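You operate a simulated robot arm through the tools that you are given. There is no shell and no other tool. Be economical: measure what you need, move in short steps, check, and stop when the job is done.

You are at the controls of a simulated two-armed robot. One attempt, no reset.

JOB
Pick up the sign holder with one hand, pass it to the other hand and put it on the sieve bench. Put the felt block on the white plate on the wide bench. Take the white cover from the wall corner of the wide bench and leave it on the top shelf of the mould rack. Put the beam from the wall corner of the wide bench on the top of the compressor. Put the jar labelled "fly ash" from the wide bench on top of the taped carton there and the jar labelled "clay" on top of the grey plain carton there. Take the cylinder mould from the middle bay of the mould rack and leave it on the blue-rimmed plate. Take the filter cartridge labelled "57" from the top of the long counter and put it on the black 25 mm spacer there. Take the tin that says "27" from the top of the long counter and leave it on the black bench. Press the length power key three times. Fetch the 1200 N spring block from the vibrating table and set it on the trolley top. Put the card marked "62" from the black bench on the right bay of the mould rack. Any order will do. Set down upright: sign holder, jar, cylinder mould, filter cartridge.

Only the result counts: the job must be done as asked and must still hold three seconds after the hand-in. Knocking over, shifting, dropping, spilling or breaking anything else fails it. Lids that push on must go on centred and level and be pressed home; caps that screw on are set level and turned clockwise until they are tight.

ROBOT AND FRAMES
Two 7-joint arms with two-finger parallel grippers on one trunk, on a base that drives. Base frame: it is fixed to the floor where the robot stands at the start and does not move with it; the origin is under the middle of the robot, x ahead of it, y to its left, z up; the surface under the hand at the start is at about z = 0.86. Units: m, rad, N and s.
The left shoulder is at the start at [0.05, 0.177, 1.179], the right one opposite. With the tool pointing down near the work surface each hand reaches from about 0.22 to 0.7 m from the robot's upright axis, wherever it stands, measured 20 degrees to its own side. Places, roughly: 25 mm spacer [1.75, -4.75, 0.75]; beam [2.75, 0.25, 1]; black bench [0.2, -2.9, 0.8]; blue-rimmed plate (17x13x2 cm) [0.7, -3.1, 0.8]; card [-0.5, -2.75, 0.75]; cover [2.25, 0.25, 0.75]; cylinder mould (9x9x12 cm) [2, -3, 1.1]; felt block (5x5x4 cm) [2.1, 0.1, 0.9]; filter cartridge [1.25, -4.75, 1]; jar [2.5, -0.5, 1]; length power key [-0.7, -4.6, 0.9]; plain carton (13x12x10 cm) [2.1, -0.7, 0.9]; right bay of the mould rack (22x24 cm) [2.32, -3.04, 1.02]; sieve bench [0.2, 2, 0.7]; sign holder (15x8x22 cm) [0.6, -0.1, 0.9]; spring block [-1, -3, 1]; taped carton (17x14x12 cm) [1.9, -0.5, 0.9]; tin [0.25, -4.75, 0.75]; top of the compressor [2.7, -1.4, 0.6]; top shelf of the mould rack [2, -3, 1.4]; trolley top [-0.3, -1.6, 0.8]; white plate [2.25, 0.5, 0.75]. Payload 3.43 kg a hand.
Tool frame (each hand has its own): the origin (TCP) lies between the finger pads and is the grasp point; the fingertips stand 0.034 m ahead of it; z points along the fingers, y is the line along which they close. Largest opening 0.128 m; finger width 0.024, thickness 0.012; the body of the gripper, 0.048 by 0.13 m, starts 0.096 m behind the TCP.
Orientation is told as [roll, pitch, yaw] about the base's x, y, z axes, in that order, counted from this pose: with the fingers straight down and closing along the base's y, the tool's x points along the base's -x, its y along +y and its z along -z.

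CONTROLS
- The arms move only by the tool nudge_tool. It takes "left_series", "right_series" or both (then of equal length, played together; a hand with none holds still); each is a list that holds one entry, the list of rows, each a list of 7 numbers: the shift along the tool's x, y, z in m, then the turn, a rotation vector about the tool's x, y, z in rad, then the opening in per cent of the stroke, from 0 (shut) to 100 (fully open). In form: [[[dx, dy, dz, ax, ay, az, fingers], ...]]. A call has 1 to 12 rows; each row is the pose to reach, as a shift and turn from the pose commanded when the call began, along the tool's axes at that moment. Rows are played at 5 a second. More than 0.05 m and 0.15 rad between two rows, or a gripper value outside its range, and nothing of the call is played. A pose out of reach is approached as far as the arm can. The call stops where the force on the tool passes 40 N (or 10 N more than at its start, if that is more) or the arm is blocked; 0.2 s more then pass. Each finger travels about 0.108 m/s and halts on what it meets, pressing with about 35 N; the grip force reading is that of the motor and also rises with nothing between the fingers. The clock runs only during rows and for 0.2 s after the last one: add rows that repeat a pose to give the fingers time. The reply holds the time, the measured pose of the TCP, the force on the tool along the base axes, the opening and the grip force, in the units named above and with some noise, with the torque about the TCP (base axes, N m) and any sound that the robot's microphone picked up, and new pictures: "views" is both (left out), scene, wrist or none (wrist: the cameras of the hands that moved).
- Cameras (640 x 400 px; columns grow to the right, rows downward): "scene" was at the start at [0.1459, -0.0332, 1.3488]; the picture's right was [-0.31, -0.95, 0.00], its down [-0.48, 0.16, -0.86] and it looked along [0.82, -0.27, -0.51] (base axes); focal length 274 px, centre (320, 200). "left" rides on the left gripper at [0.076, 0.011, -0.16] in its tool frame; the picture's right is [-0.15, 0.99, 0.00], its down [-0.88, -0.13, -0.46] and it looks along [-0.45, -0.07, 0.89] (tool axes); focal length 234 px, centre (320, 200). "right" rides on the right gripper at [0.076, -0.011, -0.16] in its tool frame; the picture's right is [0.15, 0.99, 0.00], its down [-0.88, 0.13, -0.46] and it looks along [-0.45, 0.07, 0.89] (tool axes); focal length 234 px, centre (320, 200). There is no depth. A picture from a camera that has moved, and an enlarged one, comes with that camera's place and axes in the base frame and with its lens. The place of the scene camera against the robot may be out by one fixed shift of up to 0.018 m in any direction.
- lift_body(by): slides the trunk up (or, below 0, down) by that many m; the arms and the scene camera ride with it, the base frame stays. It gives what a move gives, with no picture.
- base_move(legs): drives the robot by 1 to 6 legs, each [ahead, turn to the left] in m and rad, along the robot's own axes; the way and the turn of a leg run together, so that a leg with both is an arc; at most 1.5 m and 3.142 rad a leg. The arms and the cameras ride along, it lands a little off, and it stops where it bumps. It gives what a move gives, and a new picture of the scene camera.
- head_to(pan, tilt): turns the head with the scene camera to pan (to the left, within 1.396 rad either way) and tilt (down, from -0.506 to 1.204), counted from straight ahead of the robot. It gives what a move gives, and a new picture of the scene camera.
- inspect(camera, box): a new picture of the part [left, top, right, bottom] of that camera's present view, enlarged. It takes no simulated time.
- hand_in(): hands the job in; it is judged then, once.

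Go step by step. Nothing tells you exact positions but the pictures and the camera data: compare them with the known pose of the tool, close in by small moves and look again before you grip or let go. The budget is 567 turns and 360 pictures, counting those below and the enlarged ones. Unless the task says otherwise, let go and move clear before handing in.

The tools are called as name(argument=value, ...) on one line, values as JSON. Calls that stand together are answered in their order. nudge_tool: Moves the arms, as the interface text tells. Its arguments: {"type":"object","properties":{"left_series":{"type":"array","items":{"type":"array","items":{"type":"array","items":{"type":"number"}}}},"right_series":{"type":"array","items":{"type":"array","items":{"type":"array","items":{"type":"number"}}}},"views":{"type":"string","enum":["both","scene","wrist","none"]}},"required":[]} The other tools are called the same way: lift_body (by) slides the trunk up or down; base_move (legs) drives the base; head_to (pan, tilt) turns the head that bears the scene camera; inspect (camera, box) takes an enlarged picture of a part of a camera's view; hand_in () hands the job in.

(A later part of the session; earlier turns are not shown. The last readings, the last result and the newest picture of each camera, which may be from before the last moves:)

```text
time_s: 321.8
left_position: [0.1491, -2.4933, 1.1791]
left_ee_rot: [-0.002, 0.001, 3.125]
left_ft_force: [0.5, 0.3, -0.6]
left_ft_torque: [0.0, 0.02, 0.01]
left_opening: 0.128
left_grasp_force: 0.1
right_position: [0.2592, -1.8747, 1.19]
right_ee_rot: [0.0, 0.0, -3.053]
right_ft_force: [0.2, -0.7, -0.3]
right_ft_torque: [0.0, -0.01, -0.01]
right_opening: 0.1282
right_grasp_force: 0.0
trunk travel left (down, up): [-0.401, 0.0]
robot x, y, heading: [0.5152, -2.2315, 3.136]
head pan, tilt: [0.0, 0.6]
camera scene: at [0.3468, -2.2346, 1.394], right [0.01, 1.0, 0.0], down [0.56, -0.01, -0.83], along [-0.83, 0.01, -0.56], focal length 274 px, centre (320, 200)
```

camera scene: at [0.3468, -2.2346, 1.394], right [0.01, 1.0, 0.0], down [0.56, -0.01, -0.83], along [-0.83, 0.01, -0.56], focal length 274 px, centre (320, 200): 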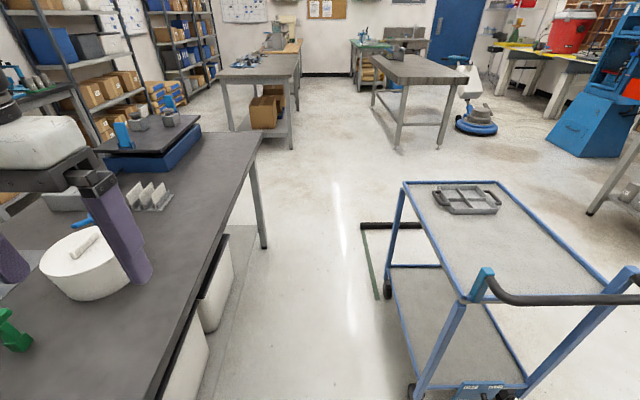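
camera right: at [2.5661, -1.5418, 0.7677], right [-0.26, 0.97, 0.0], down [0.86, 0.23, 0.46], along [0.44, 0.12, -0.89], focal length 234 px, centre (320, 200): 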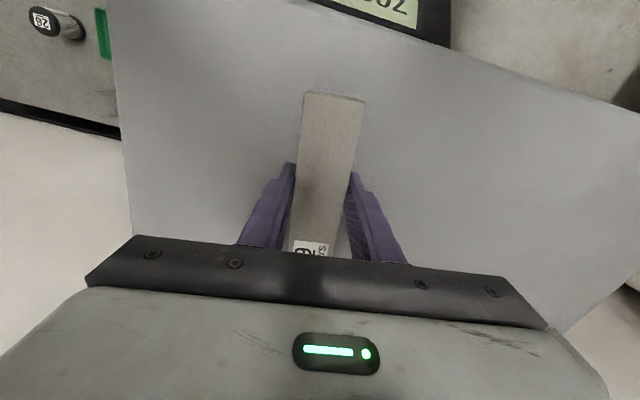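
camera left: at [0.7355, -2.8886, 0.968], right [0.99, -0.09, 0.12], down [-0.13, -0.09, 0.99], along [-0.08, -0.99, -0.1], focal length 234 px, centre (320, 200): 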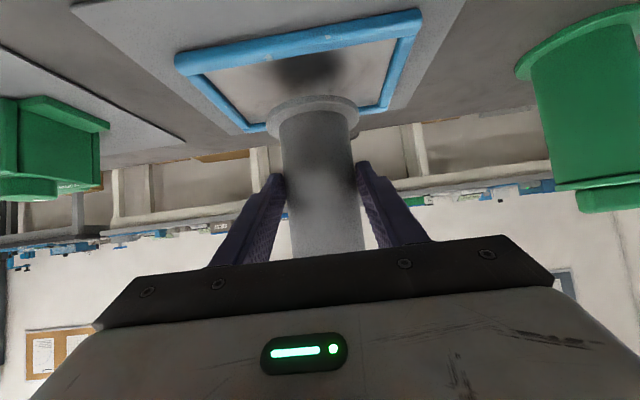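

The lane past the trolley is wide enough. The cards stand in a small rack near (−.43,−2.81), the vibrating table is beyond. I drive 0.85 m on and face the bench.

base_move(legs=[[0.88, 0.0]])

head_to(pan=0.7, tilt=0.6)

```text
time_s: 326.3
left_position: [-0.7076, -2.499, 1.18]
left_ee_rot: [-0.001, 0.0, -3.138]
left_ft_force: [0.2, -0.9, 0.8]
left_ft_torque: [-0.01, -0.01, -0.02]
left_opening: 0.1281
left_grasp_force: 0.0
right_position: [-0.6113, -1.877, 1.1896]
right_ee_rot: [0.0, 0.0, -3.03]
right_ft_force: [-0.5, -0.5, -0.2]
right_ft_torque: [0.02, 0.03, -0.03]
right_opening: 0.1281
right_grasp_force: 0.0
trunk travel left (down, up): [-0.401, 0.0]
robot x, y, heading: [-0.344, -2.2296, -3.13]
head pan, tilt: [0.0, 0.6]
camera scene: at [-0.5158, -2.2359, 1.3939], right [-0.01, 1.0, 0.0], down [0.57, 0.0, -0.82], along [-0.82, -0.01, -0.57], focal length 274 px, centre (320, 200)
```

scene: 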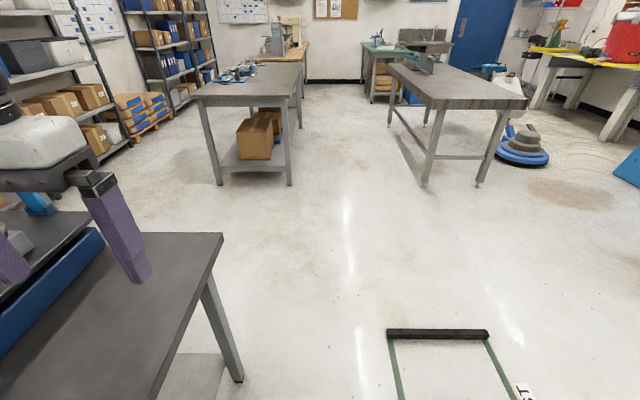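

```text
time_s: 327.4
left_position: [-0.7083, -2.4989, 1.1797]
left_ee_rot: [0.001, -0.001, -3.138]
left_ft_force: [0.9, 0.2, -0.2]
left_ft_torque: [0.02, 0.01, 0.02]
left_opening: 0.128
left_grasp_force: 0.1
right_position: [-0.6106, -1.8783, 1.1897]
right_ee_rot: [0.001, 0.0, -3.03]
right_ft_force: [-0.5, -0.2, -0.4]
right_ft_torque: [-0.02, -0.02, 0.01]
right_opening: 0.1277
right_grasp_force: 0.0
trunk travel left (down, up): [-0.401, 0.0]
robot x, y, heading: [-0.3465, -2.2324, -3.136]
head pan, tilt: [0.7, 0.6]
camera scene: at [-0.4943, -2.2926, 1.394], right [-0.65, 0.76, 0.0], down [0.43, 0.37, -0.83], along [-0.63, -0.54, -0.56], focal length 274 px, centre (320, 200)
```

scene: 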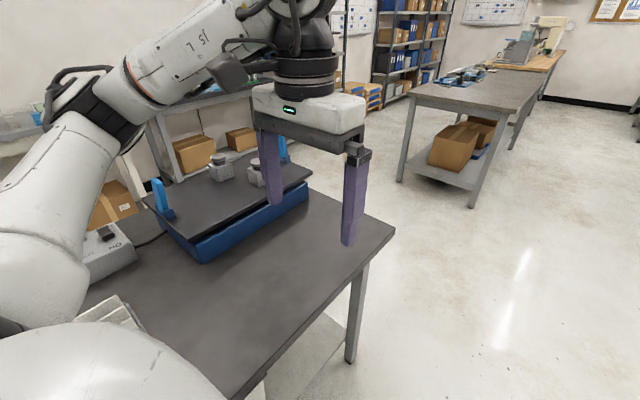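

base_move(legs=[[0, 1.57]])

head_to(pan=0.0, tilt=0.7)

inspect(camera="scene", box=[220, 120, 460, 280])

```text
time_s: 331.7
left_position: [-0.0646, -2.58, 1.18]
left_ee_rot: [0.002, -0.001, -1.534]
left_ft_force: [0.1, -0.1, 0.1]
left_ft_torque: [-0.01, 0.02, 0.03]
left_opening: 0.128
left_grasp_force: 0.0
right_position: [-0.6892, -2.5043, 1.1893]
right_ee_rot: [0.001, 0.001, -1.426]
right_ft_force: [0.0, 0.7, 0.2]
right_ft_torque: [0.01, 0.01, 0.01]
right_opening: 0.128
right_grasp_force: 0.0
trunk travel left (down, up): [-0.401, 0.0]
robot x, y, heading: [-0.3405, -2.2304, -1.528]
head pan, tilt: [0.7, 0.6]
camera scene: at [-0.2942, -2.3696, 1.394], right [-0.74, -0.68, 0.0], down [-0.38, 0.42, -0.83], along [0.56, -0.61, -0.56], focal length 274 px, centre (320, 200)
```

scene: 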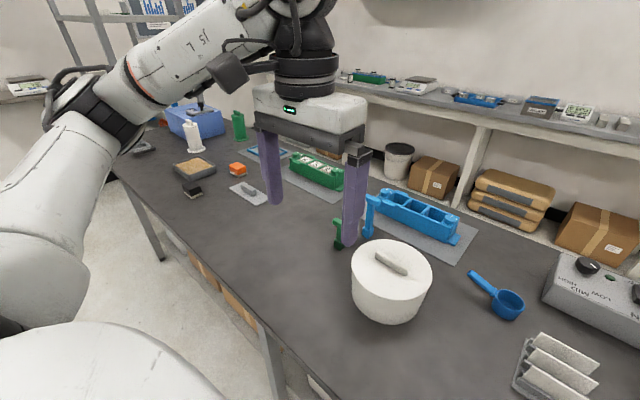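

```text
time_s: 332.8
left_position: [-0.0651, -2.5792, 1.1792]
left_ee_rot: [0.001, -0.001, -1.532]
left_ft_force: [0.8, -1.3, -0.3]
left_ft_torque: [-0.01, 0.03, 0.0]
left_opening: 0.128
left_grasp_force: 0.0
right_position: [-0.6894, -2.5053, 1.19]
right_ee_rot: [0.002, 0.0, -1.427]
right_ft_force: [0.4, 0.3, 0.6]
right_ft_torque: [0.0, 0.0, 0.02]
right_opening: 0.128
right_grasp_force: 0.1
trunk travel left (down, up): [-0.401, 0.0]
robot x, y, heading: [-0.3494, -2.231, -1.527]
head pan, tilt: [0.0, 0.7]
camera scene: at [-0.3503, -2.3894, 1.3854], right [-1.0, -0.04, 0.0], down [-0.03, 0.64, -0.77], along [0.03, -0.76, -0.64], focal length 274 px, centre (320, 200)
```

scene: 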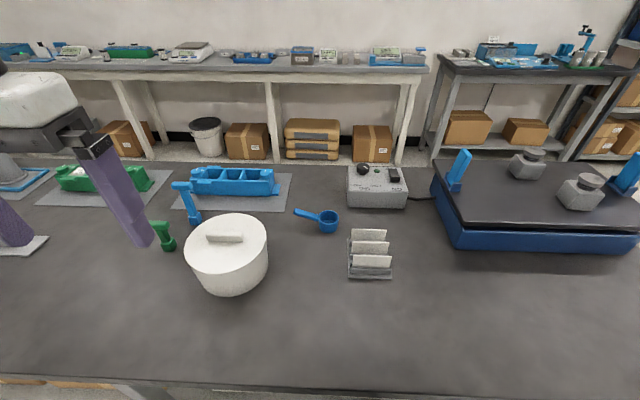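

```text
2.50 times, centred on (340, 200) of scene
camera zoom: at [-0.3503, -2.3894, 1.3854], right [-1.0, -0.04, 0.0], down [-0.03, 0.64, -0.77], along [0.03, -0.76, -0.64], focal length 684 px, centre (270, 200)
```

zoom: 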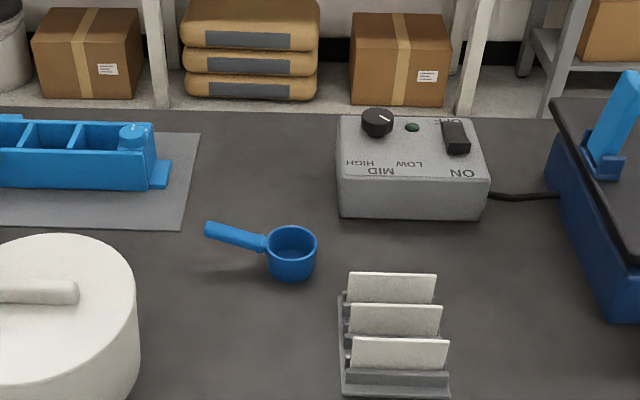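

inspect(camera="scene", box=[335, 220, 405, 285])

inspect(camera="scene", box=[490, 135, 640, 225])

```text
6.15 times, centred on (370, 252) of scene
camera zoom: at [-0.3503, -2.3894, 1.3854], right [-1.0, -0.04, 0.0], down [-0.03, 0.64, -0.77], along [0.03, -0.76, -0.64], focal length 1684 px, centre (12, -123)
```

zoom: 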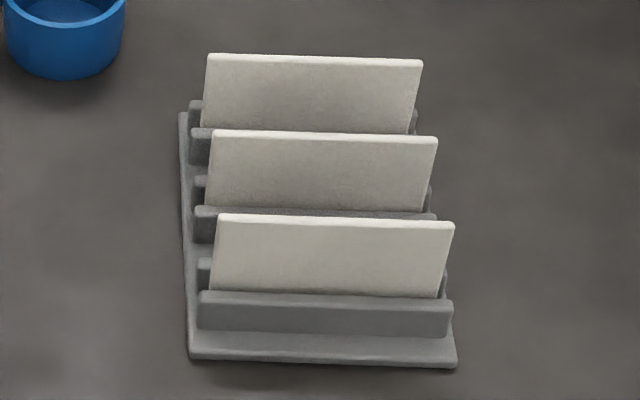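

```text
4.27 times, centred on (565, 180) of scene
camera zoom: at [-0.3503, -2.3894, 1.3854], right [-1.0, -0.04, 0.0], down [-0.03, 0.64, -0.77], along [0.03, -0.76, -0.64], focal length 1168 px, centre (-725, 285)
```

zoom: 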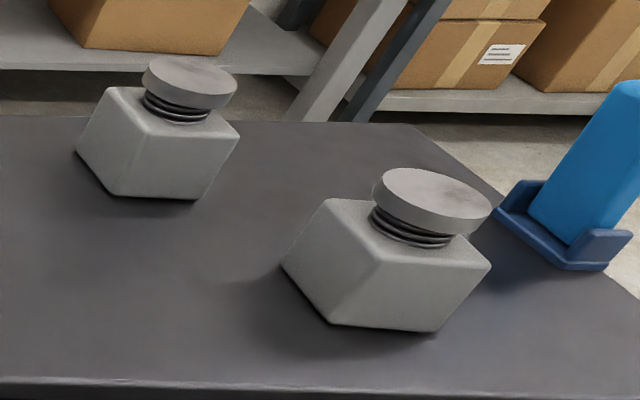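

Card markings face the other side, as do the controls — the working side of the black bench is its rear. I'll go around the far end into the rear lane, where the long counter also is.

base_move(legs=[[0, -1.61], [1.25, 0], [0, 1.57]])

head_to(pan=0.3, tilt=0.45)

```text
time_s: 346.9
left_position: [-1.3505, -2.5886, 1.1806]
left_ee_rot: [0.0, -0.001, -1.596]
left_ft_force: [-0.5, 0.4, -0.3]
left_ft_torque: [-0.01, -0.01, -0.02]
left_opening: 0.128
left_grasp_force: 0.1
right_position: [-1.9683, -2.4739, 1.189]
right_ee_rot: [0.001, 0.001, -1.492]
right_ft_force: [-0.9, -1.1, 0.5]
right_ft_torque: [0.01, 0.01, -0.02]
right_opening: 0.1278
right_grasp_force: 0.1
trunk travel left (down, up): [-0.401, 0.0]
robot x, y, heading: [-1.6097, -2.2196, -1.594]
head pan, tilt: [0.0, 0.7]
camera scene: at [-1.622, -2.381, 1.3854], right [-1.0, 0.02, 0.0], down [0.01, 0.64, -0.76], along [-0.02, -0.76, -0.64], focal length 274 px, centre (320, 200)
```

scene: 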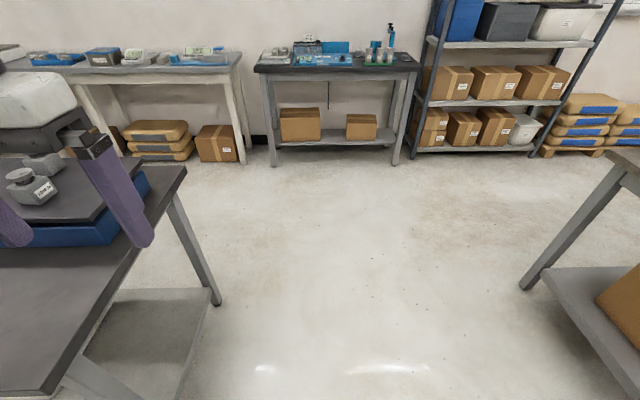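

```text
time_s: 347.6
left_position: [-1.3498, -2.5882, 1.1804]
left_ee_rot: [0.001, -0.003, -1.597]
left_ft_force: [-0.5, 0.3, 0.4]
left_ft_torque: [0.03, 0.02, 0.0]
left_opening: 0.1279
left_grasp_force: 0.1
right_position: [-1.9686, -2.4736, 1.1896]
right_ee_rot: [-0.001, -0.001, -1.491]
right_ft_force: [-0.7, 0.6, -0.1]
right_ft_torque: [-0.01, -0.03, -0.01]
right_opening: 0.128
right_grasp_force: 0.2
trunk travel left (down, up): [-0.401, 0.0]
robot x, y, heading: [-1.6115, -2.2199, -1.591]
head pan, tilt: [0.3, 0.45]
camera scene: at [-1.5951, -2.3845, 1.4075], right [-0.96, -0.27, 0.0], down [-0.12, 0.42, -0.9], along [0.25, -0.87, -0.44], focal length 274 px, centre (320, 200)
```

scene: 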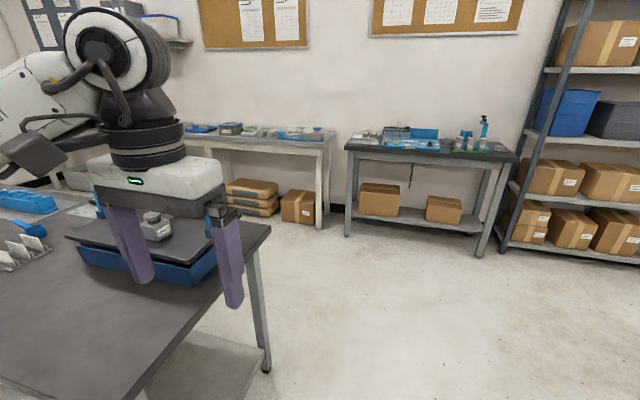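

base_move(legs=[[1.5, 0.02], [0.14, 0], [0, 1.57], [0.8, 0]])

head_to(pan=0.6, tilt=0.55)

```text
time_s: 363.6
left_position: [-0.4739, -3.5854, 1.1793]
left_ee_rot: [0.001, 0.001, -0.019]
left_ft_force: [0.2, -0.3, 0.0]
left_ft_torque: [0.01, 0.01, -0.03]
left_opening: 0.1279
left_grasp_force: 0.0
right_position: [-0.5865, -4.2044, 1.189]
right_ee_rot: [0.001, 0.0, 0.086]
right_ft_force: [-0.1, -0.5, -0.3]
right_ft_torque: [-0.04, 0.01, -0.01]
right_opening: 0.1284
right_grasp_force: 0.0
trunk travel left (down, up): [-0.401, 0.0]
robot x, y, heading: [-0.8411, -3.8496, -0.016]
head pan, tilt: [0.3, 0.45]
camera scene: at [-0.6926, -3.8267, 1.4075], right [0.28, -0.96, 0.0], down [-0.42, -0.12, -0.9], along [0.86, 0.25, -0.44], focal length 274 px, centre (320, 200)
```

scene: 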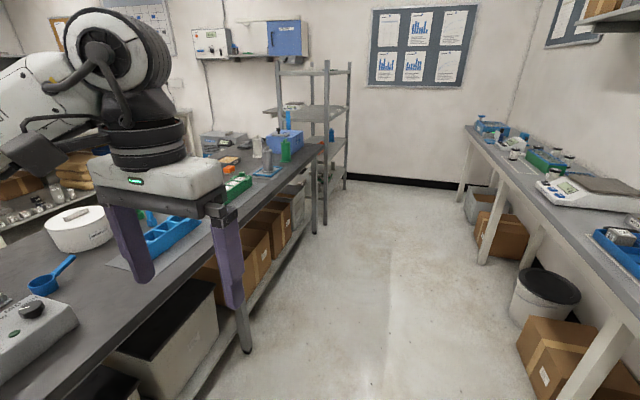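

```text
time_s: 364.4
left_position: [-0.4752, -3.5855, 1.1804]
left_ee_rot: [0.001, -0.002, -0.019]
left_ft_force: [0.5, 0.7, 0.1]
left_ft_torque: [0.03, 0.0, -0.01]
left_opening: 0.1279
left_grasp_force: 0.0
right_position: [-0.5864, -4.2042, 1.1901]
right_ee_rot: [0.0, 0.0, 0.088]
right_ft_force: [-0.5, 0.1, 0.1]
right_ft_torque: [0.02, -0.01, 0.02]
right_opening: 0.1281
right_grasp_force: 0.1
trunk travel left (down, up): [-0.401, 0.0]
robot x, y, heading: [-0.8427, -3.8443, -0.012]
head pan, tilt: [0.6, 0.55]
camera scene: at [-0.7062, -3.803, 1.3985], right [0.55, -0.83, 0.0], down [-0.44, -0.29, -0.85], along [0.71, 0.47, -0.52], focal length 274 px, centre (320, 200)
```

scene: 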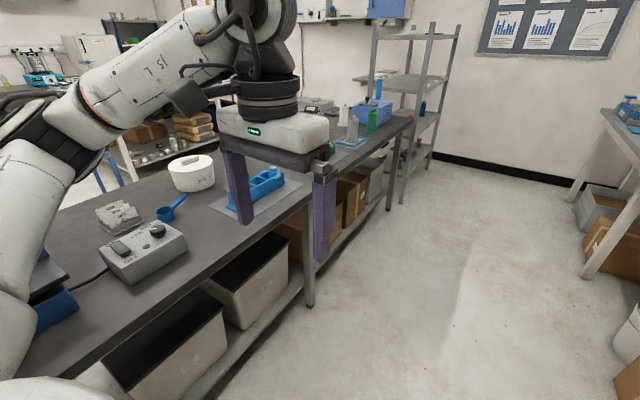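

base_move(legs=[[0, 1.58]])

head_to(pan=0.0, tilt=0.6)

inspect(camera="scene", box=[180, 80, 460, 260])

```text
time_s: 368.6
left_position: [-1.1042, -3.4823, 1.1785]
left_ee_rot: [0.002, 0.0, 1.555]
left_ft_force: [-0.4, 0.5, -0.7]
left_ft_torque: [0.03, -0.02, -0.01]
left_opening: 0.1282
left_grasp_force: 0.0
right_position: [-0.4841, -3.5902, 1.1907]
right_ee_rot: [0.0, 0.001, 1.663]
right_ft_force: [0.1, -0.4, -0.1]
right_ft_torque: [0.0, 0.0, -0.02]
right_opening: 0.1281
right_grasp_force: 0.0
trunk travel left (down, up): [-0.401, 0.0]
robot x, y, heading: [-0.8432, -3.8483, 1.56]
head pan, tilt: [0.6, 0.55]
camera scene: at [-0.9003, -3.707, 1.3985], right [0.83, 0.56, 0.0], down [0.29, -0.43, -0.85], along [-0.47, 0.71, -0.52], focal length 274 px, centre (320, 200)
```

scene: 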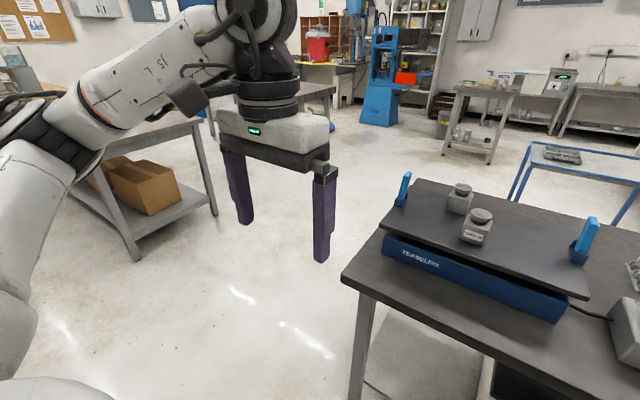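

```text
time_s: 369.6
left_position: [-1.1045, -3.4816, 1.1801]
left_ee_rot: [0.0, -0.002, 1.554]
left_ft_force: [0.1, 0.7, 0.2]
left_ft_torque: [0.0, 0.02, -0.02]
left_opening: 0.1283
left_grasp_force: 0.1
right_position: [-0.4846, -3.5904, 1.1899]
right_ee_rot: [0.0, 0.001, 1.664]
right_ft_force: [-0.6, -0.3, 0.3]
right_ft_torque: [-0.02, -0.02, -0.04]
right_opening: 0.1279
right_grasp_force: 0.1
trunk travel left (down, up): [-0.401, 0.0]
robot x, y, heading: [-0.8421, -3.843, 1.555]
head pan, tilt: [0.0, 0.6]
camera scene: at [-0.8494, -3.6933, 1.394], right [1.0, -0.01, 0.0], down [-0.01, -0.56, -0.83], along [0.01, 0.83, -0.56], focal length 274 px, centre (320, 200)
```

scene: 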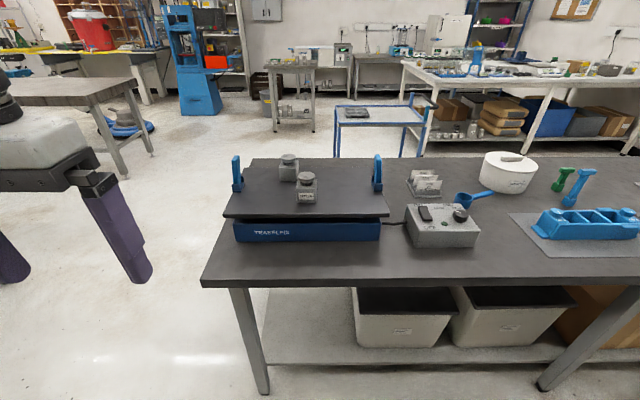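

```text
2.22 times, centred on (320, 170) of scene
camera zoom: at [-0.8494, -3.6933, 1.394], right [1.0, -0.01, 0.0], down [-0.01, -0.56, -0.83], along [0.01, 0.83, -0.56], focal length 608 px, centre (320, 267)
```

zoom: 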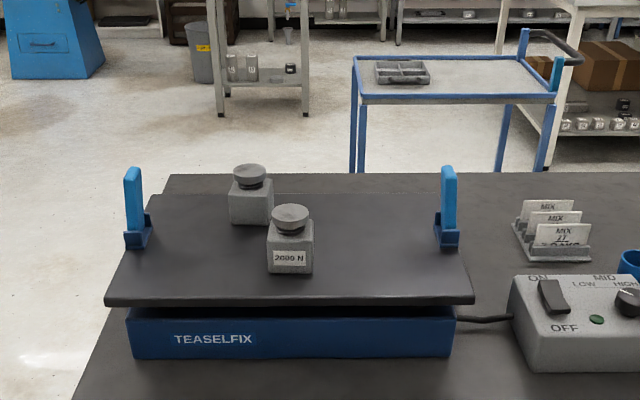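

inspect(camera="scene", box=[265, 140, 335, 210])

inspect(camera="scene", box=[395, 155, 465, 205])

```text
5.71 times, centred on (300, 175) of scene
camera zoom: at [-0.8494, -3.6933, 1.394], right [1.0, -0.01, 0.0], down [-0.01, -0.56, -0.83], along [0.01, 0.83, -0.56], focal length 1564 px, centre (434, 343)
```

zoom: 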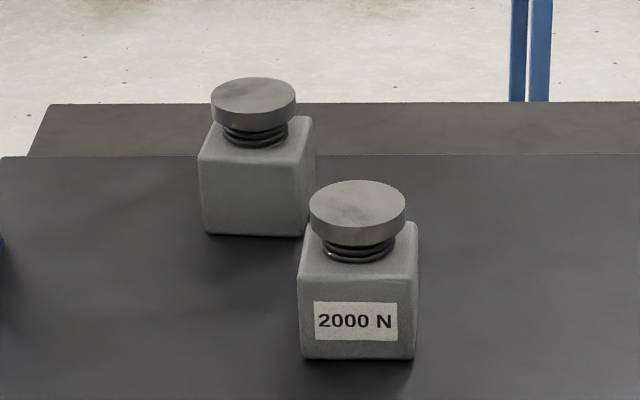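

```text
8.00 times, centred on (430, 180) of scene
camera zoom: at [-0.8494, -3.6933, 1.394], right [1.0, -0.01, 0.0], down [-0.01, -0.56, -0.83], along [0.01, 0.83, -0.56], focal length 2190 px, centre (-560, 360)
```

zoom: 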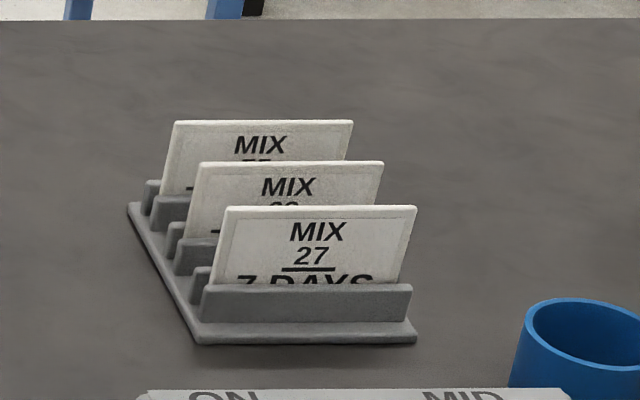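

Front block is 2000 N, so the rear one should be the 1200 N (I'll verify). The middle card looks like 62. First the length power key behind me: I turn to the long counter.

base_move(legs=[[0, -3.13]])

inspect(camera="scene", box=[160, 150, 480, 350])

```text
time_s: 377.3
left_position: [-0.5722, -4.2073, 1.1794]
left_ee_rot: [0.0, -0.002, -1.569]
left_ft_force: [0.5, -0.4, 0.2]
left_ft_torque: [0.02, 0.01, 0.0]
left_opening: 0.1279
left_grasp_force: 0.0
right_position: [-1.1933, -4.1095, 1.1894]
right_ee_rot: [0.001, -0.001, -1.461]
right_ft_force: [0.3, 0.2, 0.4]
right_ft_torque: [0.02, 0.0, 0.0]
right_opening: 0.128
right_grasp_force: 0.1
trunk travel left (down, up): [-0.401, 0.0]
robot x, y, heading: [-0.8412, -3.8484, -1.563]
head pan, tilt: [0.0, 0.6]
camera scene: at [-0.8499, -4.01, 1.394], right [-1.0, -0.01, 0.0], down [0.0, 0.56, -0.83], along [0.01, -0.83, -0.56], focal length 274 px, centre (320, 200)
```

scene: 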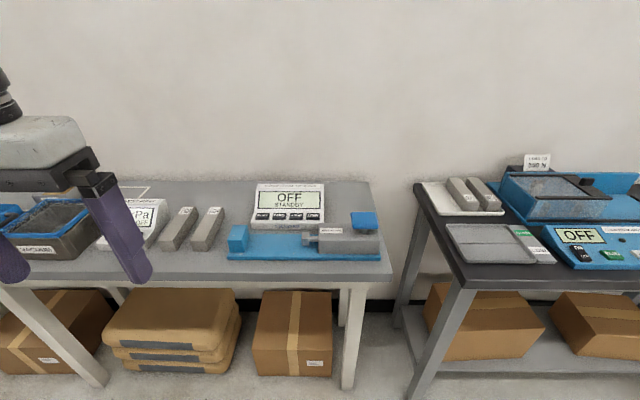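

```text
2.00 times, centred on (320, 250) of scene
camera zoom: at [-0.8499, -4.01, 1.394], right [-1.0, -0.01, 0.0], down [0.0, 0.56, -0.83], along [0.01, -0.83, -0.56], focal length 547 px, centre (320, 100)
```

zoom: 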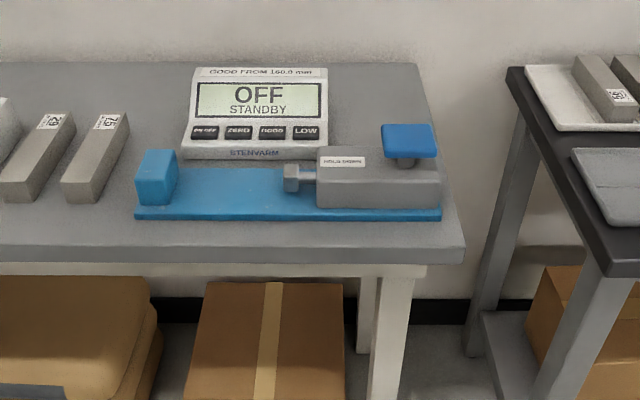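

inspect(camera="scene", box=[245, 178, 335, 234])

```text
7.11 times, centred on (290, 206) of scene
camera zoom: at [-0.8499, -4.01, 1.394], right [-1.0, -0.01, 0.0], down [0.0, 0.56, -0.83], along [0.01, -0.83, -0.56], focal length 1946 px, centre (533, 157)
```

zoom: 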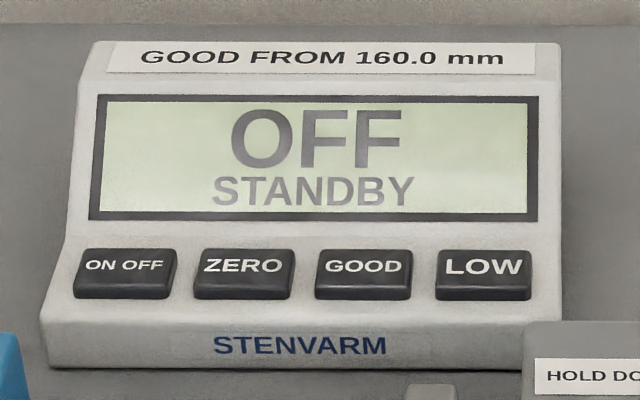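

The ON OFF key of the length display is at ≈(−.655,−4.654). I drive closer and bring the closed left hand above it.

base_move(legs=[[0.28, -0.007]])

nudge_tool(left_series=[[[-0.03, -0.015, 0.0, 0, 0, 0, 60], [-0.06, -0.03, 0.0, 0, 0, 0, 30], [-0.09, -0.05, 0.02, 0, 0, 0, 0], [-0.12, -0.07, 0.05, 0, 0, 0, 0], [-0.14, -0.08, 0.08, 0, 0, 0, 0], [-0.15, -0.083, 0.11, 0, 0, 0, 0], [-0.15, -0.083, 0.11, 0, 0, 0, 0]]], views="both")

```text
time_s: 379.2
left_position: [-0.5722, -4.4826, 1.1794]
left_ee_rot: [0.0, -0.002, -1.572]
left_ft_force: [0.3, -1.0, -1.2]
left_ft_torque: [0.01, -0.02, -0.01]
left_opening: 0.1281
left_grasp_force: 0.0
right_position: [-1.194, -4.3814, 1.1886]
right_ee_rot: [-0.001, 0.0, -1.467]
right_ft_force: [-0.4, -0.9, -0.6]
right_ft_torque: [0.04, 0.0, -0.02]
right_opening: 0.1282
right_grasp_force: 0.1
trunk travel left (down, up): [-0.401, 0.0]
robot x, y, heading: [-0.8389, -4.1215, -1.569]
head pan, tilt: [0.0, 0.6]
camera scene: at [-0.8491, -4.2843, 1.3939], right [-1.0, 0.0, 0.0], down [0.0, 0.57, -0.82], along [0.0, -0.82, -0.57], focal length 274 px, centre (320, 200)
```

scene: 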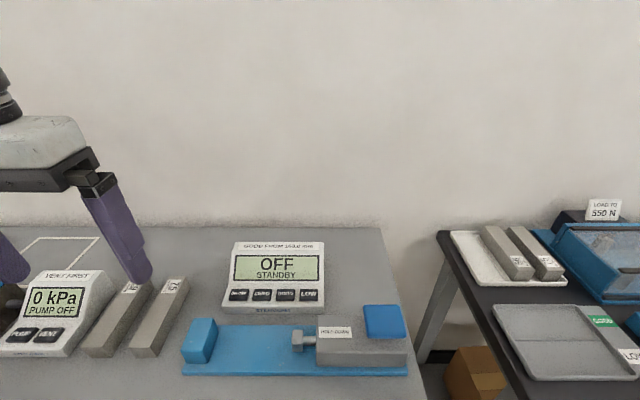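

```text
time_s: 380.8
left_position: [-0.6582, -4.6304, 1.0689]
left_ee_rot: [0.0, -0.004, -1.576]
left_ft_force: [0.0, -0.2, 1.2]
left_ft_torque: [0.0, 0.0, 0.0]
left_opening: 0.0
left_grasp_force: 33.0
right_position: [-1.1935, -4.3806, 1.1903]
right_ee_rot: [0.0, -0.001, -1.467]
right_ft_force: [-0.6, 0.4, -0.8]
right_ft_torque: [-0.03, 0.03, 0.0]
right_opening: 0.1281
right_grasp_force: 0.0
trunk travel left (down, up): [-0.401, 0.0]
robot x, y, heading: [-0.84, -4.1191, -1.569]
head pan, tilt: [0.0, 0.6]
camera scene: at [-0.8491, -4.2835, 1.394], right [-1.0, 0.0, 0.0], down [0.0, 0.56, -0.83], along [0.0, -0.83, -0.56], focal length 274 px, centre (320, 200)
camera left: at [-0.6461, -4.5557, 1.2295], right [0.99, -0.15, 0.0], down [-0.13, -0.88, 0.46], along [-0.07, -0.45, -0.89], focal length 234 px, centre (320, 200)
```

scene: 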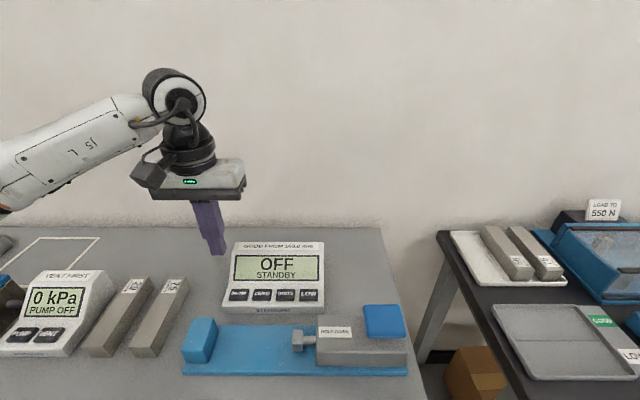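
left: 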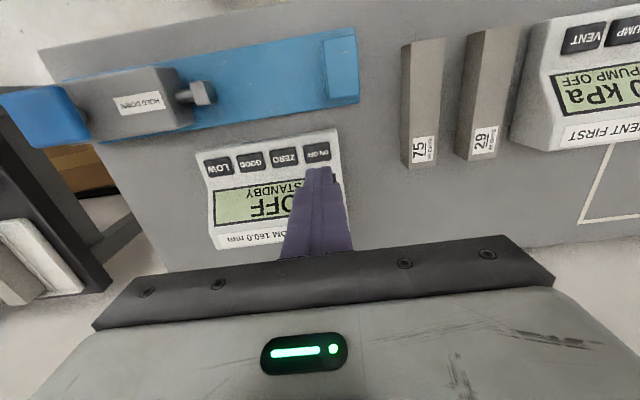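

Key seen at ≈(−.665,−4.646). I align and descend to just above it.

nudge_tool(left_series=[[[-0.008, -0.003, 0.03, 0, 0, 0, 0], [-0.0155, -0.0065, 0.06, 0, 0, 0, 0], [-0.0155, -0.0065, 0.09, 0, 0, 0, 0]]], views="both")

```text
time_s: 381.6
left_position: [-0.6634, -4.6486, 0.9798]
left_ee_rot: [0.0, -0.001, -1.572]
left_ft_force: [-0.5, -0.2, 0.7]
left_ft_torque: [-0.01, 0.01, 0.04]
left_opening: 0.0
left_grasp_force: 32.8
right_position: [-1.1922, -4.3819, 1.1904]
right_ee_rot: [0.0, 0.0, -1.466]
right_ft_force: [0.2, 0.8, 0.8]
right_ft_torque: [0.0, 0.0, -0.02]
right_opening: 0.1279
right_grasp_force: 0.0
trunk travel left (down, up): [-0.401, 0.0]
robot x, y, heading: [-0.8409, -4.1193, -1.568]
head pan, tilt: [0.0, 0.6]
camera scene: at [-0.8488, -4.2839, 1.394], right [-1.0, 0.0, 0.0], down [0.0, 0.57, -0.82], along [0.0, -0.82, -0.57], focal length 274 px, centre (320, 200)
camera left: at [-0.6511, -4.5725, 1.1393], right [0.99, -0.15, 0.0], down [-0.13, -0.88, 0.46], along [-0.07, -0.45, -0.89], focal length 234 px, centre (320, 200)
```

scene: 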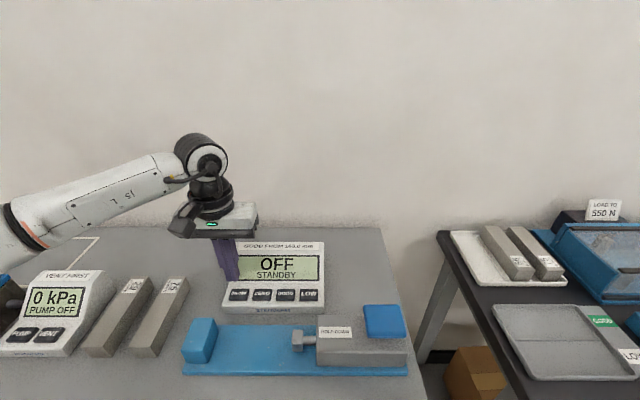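
left: 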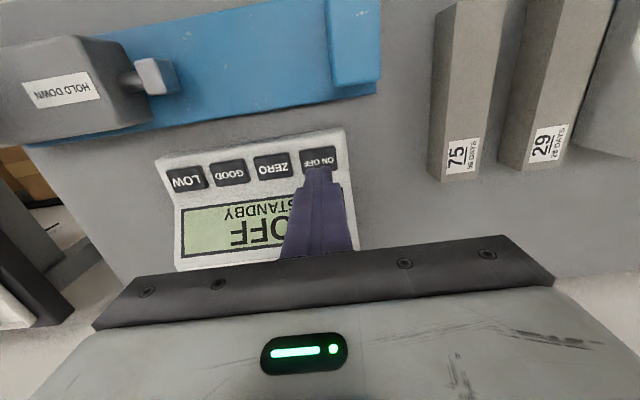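

nudge_tool(left_series=[[[0.002, -0.001, 0.012, 0, 0, 0, 0], [0.002, -0.001, 0.022, 0, 0, 0, 0], [0.002, -0.001, 0.03, 0, 0, 0, 0]]], views="wrist")

```text
time_s: 382.4
left_position: [-0.6643, -4.6449, 0.9506]
left_ee_rot: [0.0, -0.003, -1.572]
left_ft_force: [0.1, 0.1, -0.2]
left_ft_torque: [-0.01, 0.02, 0.04]
left_opening: 0.0
left_grasp_force: 32.9
right_position: [-1.1925, -4.3818, 1.1909]
right_ee_rot: [-0.001, 0.0, -1.465]
right_ft_force: [-0.2, 0.0, 0.2]
right_ft_torque: [0.02, -0.01, -0.01]
right_opening: 0.128
right_grasp_force: 0.0
trunk travel left (down, up): [-0.401, 0.0]
robot x, y, heading: [-0.839, -4.1195, -1.566]
head pan, tilt: [0.0, 0.6]
camera left: at [-0.6518, -4.5707, 1.11], right [0.99, -0.15, 0.0], down [-0.13, -0.88, 0.46], along [-0.07, -0.45, -0.89], focal length 234 px, centre (320, 200)
```

left: 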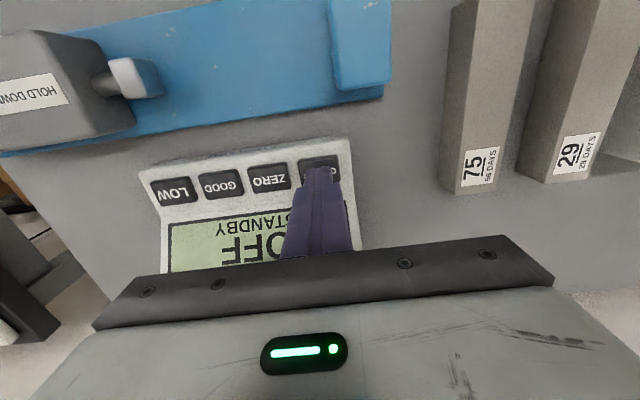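

nudge_tool(left_series=[[[0.001, 0, 0.004, 0, 0, 0, 0], [0.001, 0, 0.008, 0, 0, 0, 0], [0.001, 0, 0.012, 0, 0, 0, 0]]], views="none")

```text
time_s: 383.2
left_position: [-0.6629, -4.6438, 0.9383]
left_ee_rot: [0.0, -0.001, -1.573]
left_ft_force: [-0.2, 1.1, -0.2]
left_ft_torque: [0.0, 0.01, -0.01]
left_opening: 0.0
left_grasp_force: 33.1
right_position: [-1.1923, -4.3817, 1.1897]
right_ee_rot: [-0.001, -0.001, -1.467]
right_ft_force: [-0.1, 0.1, -0.2]
right_ft_torque: [0.02, -0.01, -0.02]
right_opening: 0.128
right_grasp_force: 0.0
trunk travel left (down, up): [-0.401, 0.0]
robot x, y, heading: [-0.8394, -4.1181, -1.565]
head pan, tilt: [0.0, 0.6]
```

nudge_tool(left_series=[[[0, 0, 0.004, 0, 0, 0, 0], [0, 0, 0.007, 0, 0, 0, 0], [0, 0, 0.01, 0, 0, 0, 0]]], views="wrist")

```text
time_s: 384.0
left_position: [-0.6641, -4.6443, 0.9291]
left_ee_rot: [0.001, -0.002, -1.57]
left_ft_force: [-0.3, 0.0, 2.0]
left_ft_torque: [0.0, -0.02, -0.05]
left_opening: 0.0
left_grasp_force: 33.2
right_position: [-1.1927, -4.381, 1.1892]
right_ee_rot: [0.001, 0.0, -1.466]
right_ft_force: [0.9, -0.8, -0.3]
right_ft_torque: [0.01, 0.0, 0.0]
right_opening: 0.1279
right_grasp_force: 0.0
trunk travel left (down, up): [-0.401, 0.0]
robot x, y, heading: [-0.8417, -4.1195, -1.568]
head pan, tilt: [0.0, 0.6]
camera left: at [-0.6518, -4.5692, 1.088], right [0.99, -0.15, 0.0], down [-0.13, -0.88, 0.46], along [-0.07, -0.45, -0.89], focal length 234 px, centre (320, 200)
```

left: 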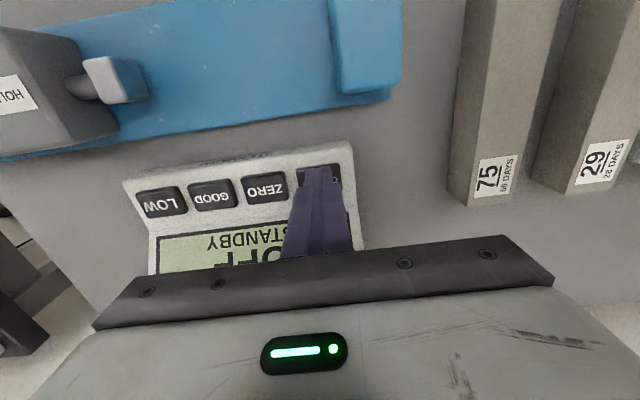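

nudge_tool(left_series=[[[0, 0, 0.002, 0, 0, 0, 0], [0, 0, 0.004, 0, 0, 0, 0]]], views="none")

```text
time_s: 384.6
left_position: [-0.6631, -4.6449, 0.9262]
left_ee_rot: [-0.001, -0.003, -1.572]
left_ft_force: [1.1, -0.6, 3.2]
left_ft_torque: [-0.01, -0.03, 0.0]
left_opening: 0.0
left_grasp_force: 32.9
right_position: [-1.1934, -4.381, 1.1903]
right_ee_rot: [0.0, -0.001, -1.465]
right_ft_force: [0.0, 0.6, -0.4]
right_ft_torque: [-0.02, -0.01, 0.0]
right_opening: 0.1279
right_grasp_force: 0.1
trunk travel left (down, up): [-0.401, 0.0]
robot x, y, heading: [-0.8382, -4.1216, -1.567]
head pan, tilt: [0.0, 0.6]
heard: click
```

First click heard. I lift off and check the display.

nudge_tool(left_series=[[[0, 0, -0.006, 0, 0, 0, 0], [0, 0, -0.015, 0, 0, 0, 0], [0, 0, -0.015, 0, 0, 0, 0]]], views="wrist")

```text
time_s: 385.4
left_position: [-0.6643, -4.6443, 0.9413]
left_ee_rot: [-0.001, -0.001, -1.575]
left_ft_force: [-0.2, -0.7, -0.7]
left_ft_torque: [-0.02, 0.01, 0.04]
left_opening: 0.0001
left_grasp_force: 33.1
right_position: [-1.1932, -4.3823, 1.1905]
right_ee_rot: [-0.001, 0.0, -1.467]
right_ft_force: [0.8, -0.4, 0.5]
right_ft_torque: [0.01, 0.01, 0.02]
right_opening: 0.128
right_grasp_force: 0.0
trunk travel left (down, up): [-0.401, 0.0]
robot x, y, heading: [-0.841, -4.1187, -1.569]
head pan, tilt: [0.0, 0.6]
camera left: at [-0.6525, -4.5693, 1.0994], right [0.99, -0.15, 0.0], down [-0.13, -0.88, 0.46], along [-0.07, -0.45, -0.89], focal length 234 px, centre (320, 200)
```

left: 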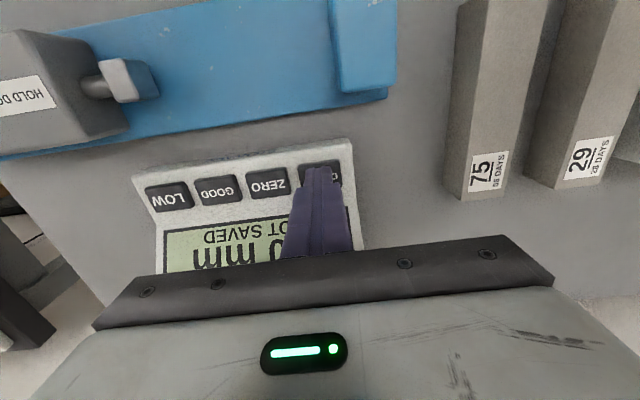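

Display came on. Second press, same depth, then lift.

nudge_tool(left_series=[[[0, 0, 0.008, 0, 0, 0, 0], [0, 0, 0.0155, 0, 0, 0, 0], [0, 0, 0.0155, 0, 0, 0, 0]]], views="none")

nudge_tool(left_series=[[[0, 0, -0.006, 0, 0, 0, 0], [0, 0, -0.015, 0, 0, 0, 0], [0, 0, -0.015, 0, 0, 0, 0]]], views="wrist")

```text
time_s: 386.2
left_position: [-0.6628, -4.6445, 0.9259]
left_ee_rot: [0.0, -0.003, -1.573]
left_ft_force: [0.0, -0.4, 4.7]
left_ft_torque: [0.03, -0.04, 0.0]
left_opening: 0.0002
left_grasp_force: 33.5
right_position: [-1.1933, -4.381, 1.1898]
right_ee_rot: [0.001, -0.002, -1.465]
right_ft_force: [-0.7, 0.3, 0.2]
right_ft_torque: [0.0, 0.03, 0.01]
right_opening: 0.1277
right_grasp_force: 0.1
trunk travel left (down, up): [-0.401, 0.0]
robot x, y, heading: [-0.8369, -4.1208, -1.564]
head pan, tilt: [0.0, 0.6]
heard: click
```

```text
time_s: 387.0
left_position: [-0.6639, -4.6436, 0.9397]
left_ee_rot: [0.001, -0.002, -1.574]
left_ft_force: [0.3, 0.2, -0.5]
left_ft_torque: [0.02, 0.01, 0.0]
left_opening: 0.0001
left_grasp_force: 33.5
right_position: [-1.1933, -4.3824, 1.1898]
right_ee_rot: [0.001, 0.002, -1.467]
right_ft_force: [0.3, -0.1, 0.7]
right_ft_torque: [-0.01, 0.01, 0.0]
right_opening: 0.128
right_grasp_force: 0.0
trunk travel left (down, up): [-0.401, 0.0]
robot x, y, heading: [-0.847, -4.1212, -1.567]
head pan, tilt: [0.0, 0.6]
camera left: at [-0.6519, -4.5693, 1.0991], right [0.99, -0.15, 0.0], down [-0.13, -0.88, 0.46], along [-0.07, -0.45, -0.89], focal length 234 px, centre (320, 200)
```

left: 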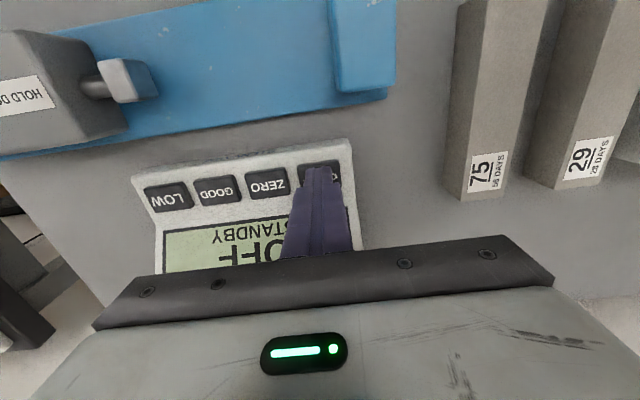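

Second press registered (OFF again). Third press, then raise fully clear.

nudge_tool(left_series=[[[0, 0, 0.008, 0, 0, 0, 0], [0, 0, 0.0148, 0, 0, 0, 0], [0, 0, 0.0148, 0, 0, 0, 0]]], views="none")

nudge_tool(left_series=[[[0, 0, -0.03, 0, 0, 0, 0], [0, 0, -0.07, 0, 0, 0, 0], [0, 0, -0.12, 0, 0, 0, 0], [0.03, 0, -0.16, 0, 0, 0, 0], [0.07, 0, -0.2, 0, 0, 0, 30], [0.1, 0.05, -0.24, 0, 0, 0, 60], [0.13, 0.09, -0.25, 0, 0, 0, 100]]], views="scene")

```text
time_s: 387.8
left_position: [-0.6653, -4.6438, 0.9251]
left_ee_rot: [0.001, -0.003, -1.571]
left_ft_force: [-0.1, -1.0, 3.4]
left_ft_torque: [-0.02, -0.01, 0.01]
left_opening: 0.0001
left_grasp_force: 33.0
right_position: [-1.1951, -4.3804, 1.1905]
right_ee_rot: [0.001, 0.0, -1.465]
right_ft_force: [-1.1, -0.2, 1.0]
right_ft_torque: [0.02, 0.02, -0.02]
right_opening: 0.128
right_grasp_force: 0.1
trunk travel left (down, up): [-0.401, 0.0]
robot x, y, heading: [-0.8401, -4.1191, -1.57]
head pan, tilt: [0.0, 0.6]
heard: click
```

```text
refused: row 5 steps farther than a row can; nothing moved
```

nudge_tool(left_series=[[[0, 0, -0.03, 0, 0, 0, 0], [0, 0, -0.07, 0, 0, 0, 0], [0, 0, -0.12, 0, 0, 0, 0], [0.02, 0, -0.16, 0, 0, 0, 0], [0.05, 0.02, -0.19, 0, 0, 0, 30], [0.08, 0.05, -0.21, 0, 0, 0, 60], [0.11, 0.08, -0.23, 0, 0, 0, 100], [0.13, 0.09, -0.25, 0, 0, 0, 100]]], views="scene")

```text
time_s: 389.6
left_position: [-0.5748, -4.5145, 1.1744]
left_ee_rot: [0.0, -0.001, -1.575]
left_ft_force: [0.0, -0.2, -0.5]
left_ft_torque: [0.0, 0.01, -0.02]
left_opening: 0.1279
left_grasp_force: 0.1
right_position: [-1.1939, -4.3811, 1.1895]
right_ee_rot: [-0.002, 0.001, -1.466]
right_ft_force: [0.7, -0.3, -0.6]
right_ft_torque: [0.01, 0.04, -0.01]
right_opening: 0.1278
right_grasp_force: 0.1
trunk travel left (down, up): [-0.401, 0.0]
robot x, y, heading: [-0.838, -4.1191, -1.568]
head pan, tilt: [0.0, 0.6]
camera scene: at [-0.8492, -4.2833, 1.394], right [-1.0, 0.0, 0.0], down [0.0, 0.56, -0.83], along [0.0, -0.83, -0.56], focal length 274 px, centre (320, 200)
```

scene: 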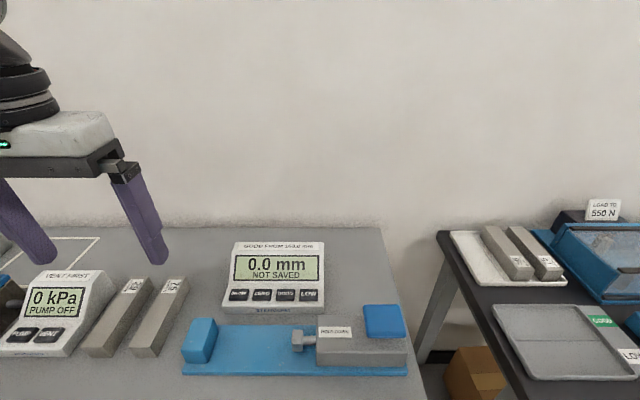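

Three presses done; display is on. Next the tin "27" further along the counter near x≈.25.

base_move(legs=[[-0.27, 0], [0, 1.565], [1.05, 0], [0, -1.565]])

inspect(camera="scene", box=[80, 140, 560, 300])

```text
time_s: 404.2
left_position: [0.4912, -4.237, 1.1753]
left_ee_rot: [0.0, -0.003, -1.55]
left_ft_force: [-0.4, 0.5, -0.1]
left_ft_torque: [0.0, -0.01, -0.01]
left_opening: 0.1281
left_grasp_force: 0.0
right_position: [-0.131, -4.1172, 1.1891]
right_ee_rot: [0.0, 0.0, -1.444]
right_ft_force: [0.3, -0.8, -0.1]
right_ft_torque: [-0.01, 0.02, 0.02]
right_opening: 0.128
right_grasp_force: 0.1
trunk travel left (down, up): [-0.401, 0.0]
robot x, y, heading: [0.2147, -3.8488, -1.542]
head pan, tilt: [0.0, 0.6]
camera scene: at [0.2115, -4.0123, 1.394], right [-1.0, -0.03, 0.0], down [-0.01, 0.56, -0.83], along [0.02, -0.82, -0.56], focal length 274 px, centre (320, 200)
```

scene: 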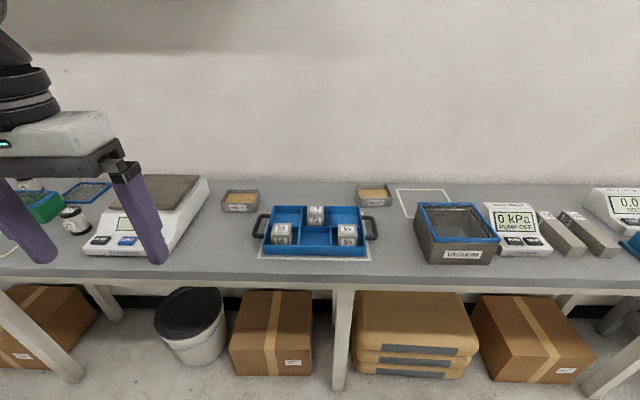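

```text
1.33 times, centred on (320, 220) of scene
camera zoom: at [0.2115, -4.0123, 1.394], right [-1.0, -0.03, 0.0], down [-0.01, 0.56, -0.83], along [0.02, -0.82, -0.56], focal length 365 px, centre (320, 173)
```

zoom: 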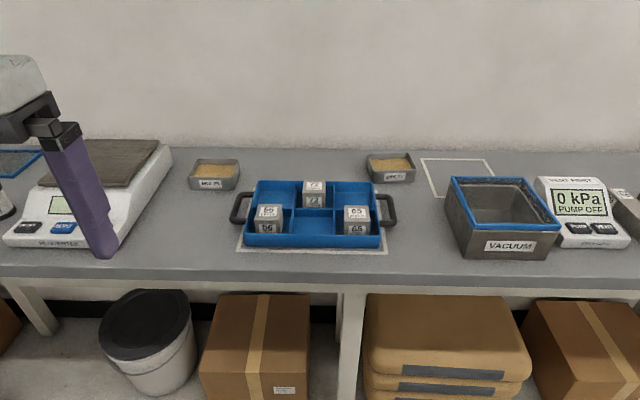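

inspect(camera="scene", box=[210, 180, 270, 222])

inspect(camera="scene", box=[345, 175, 405, 217])

```text
9.52 times, centred on (240, 201) of scene
camera zoom: at [0.2115, -4.0123, 1.394], right [-1.0, -0.03, 0.0], down [-0.01, 0.56, -0.83], along [0.02, -0.82, -0.56], focal length 2607 px, centre (1082, 190)
```

zoom: 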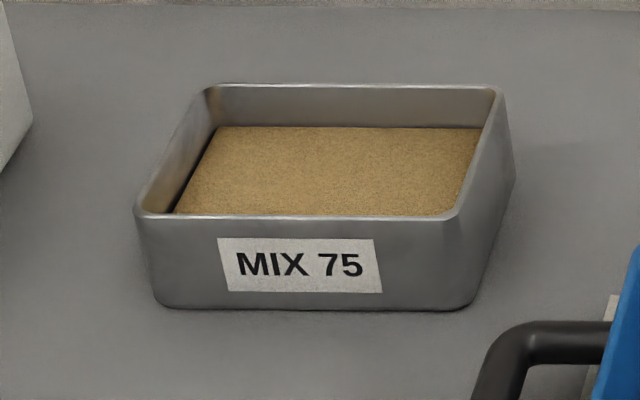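

```text
9.52 times, centred on (375, 196) of scene
camera zoom: at [0.2115, -4.0123, 1.394], right [-1.0, -0.03, 0.0], down [-0.01, 0.56, -0.83], along [0.02, -0.82, -0.56], focal length 2607 px, centre (-204, 238)
```

zoom: 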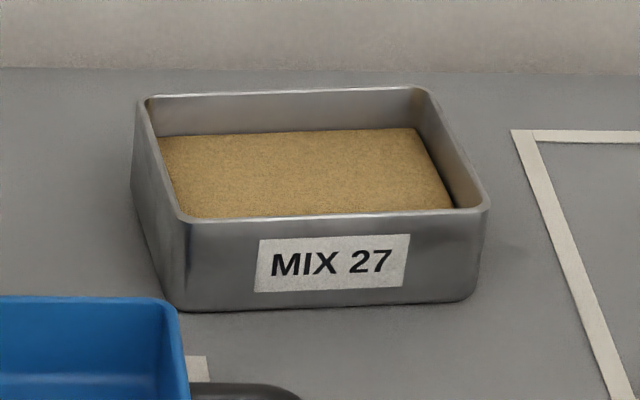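

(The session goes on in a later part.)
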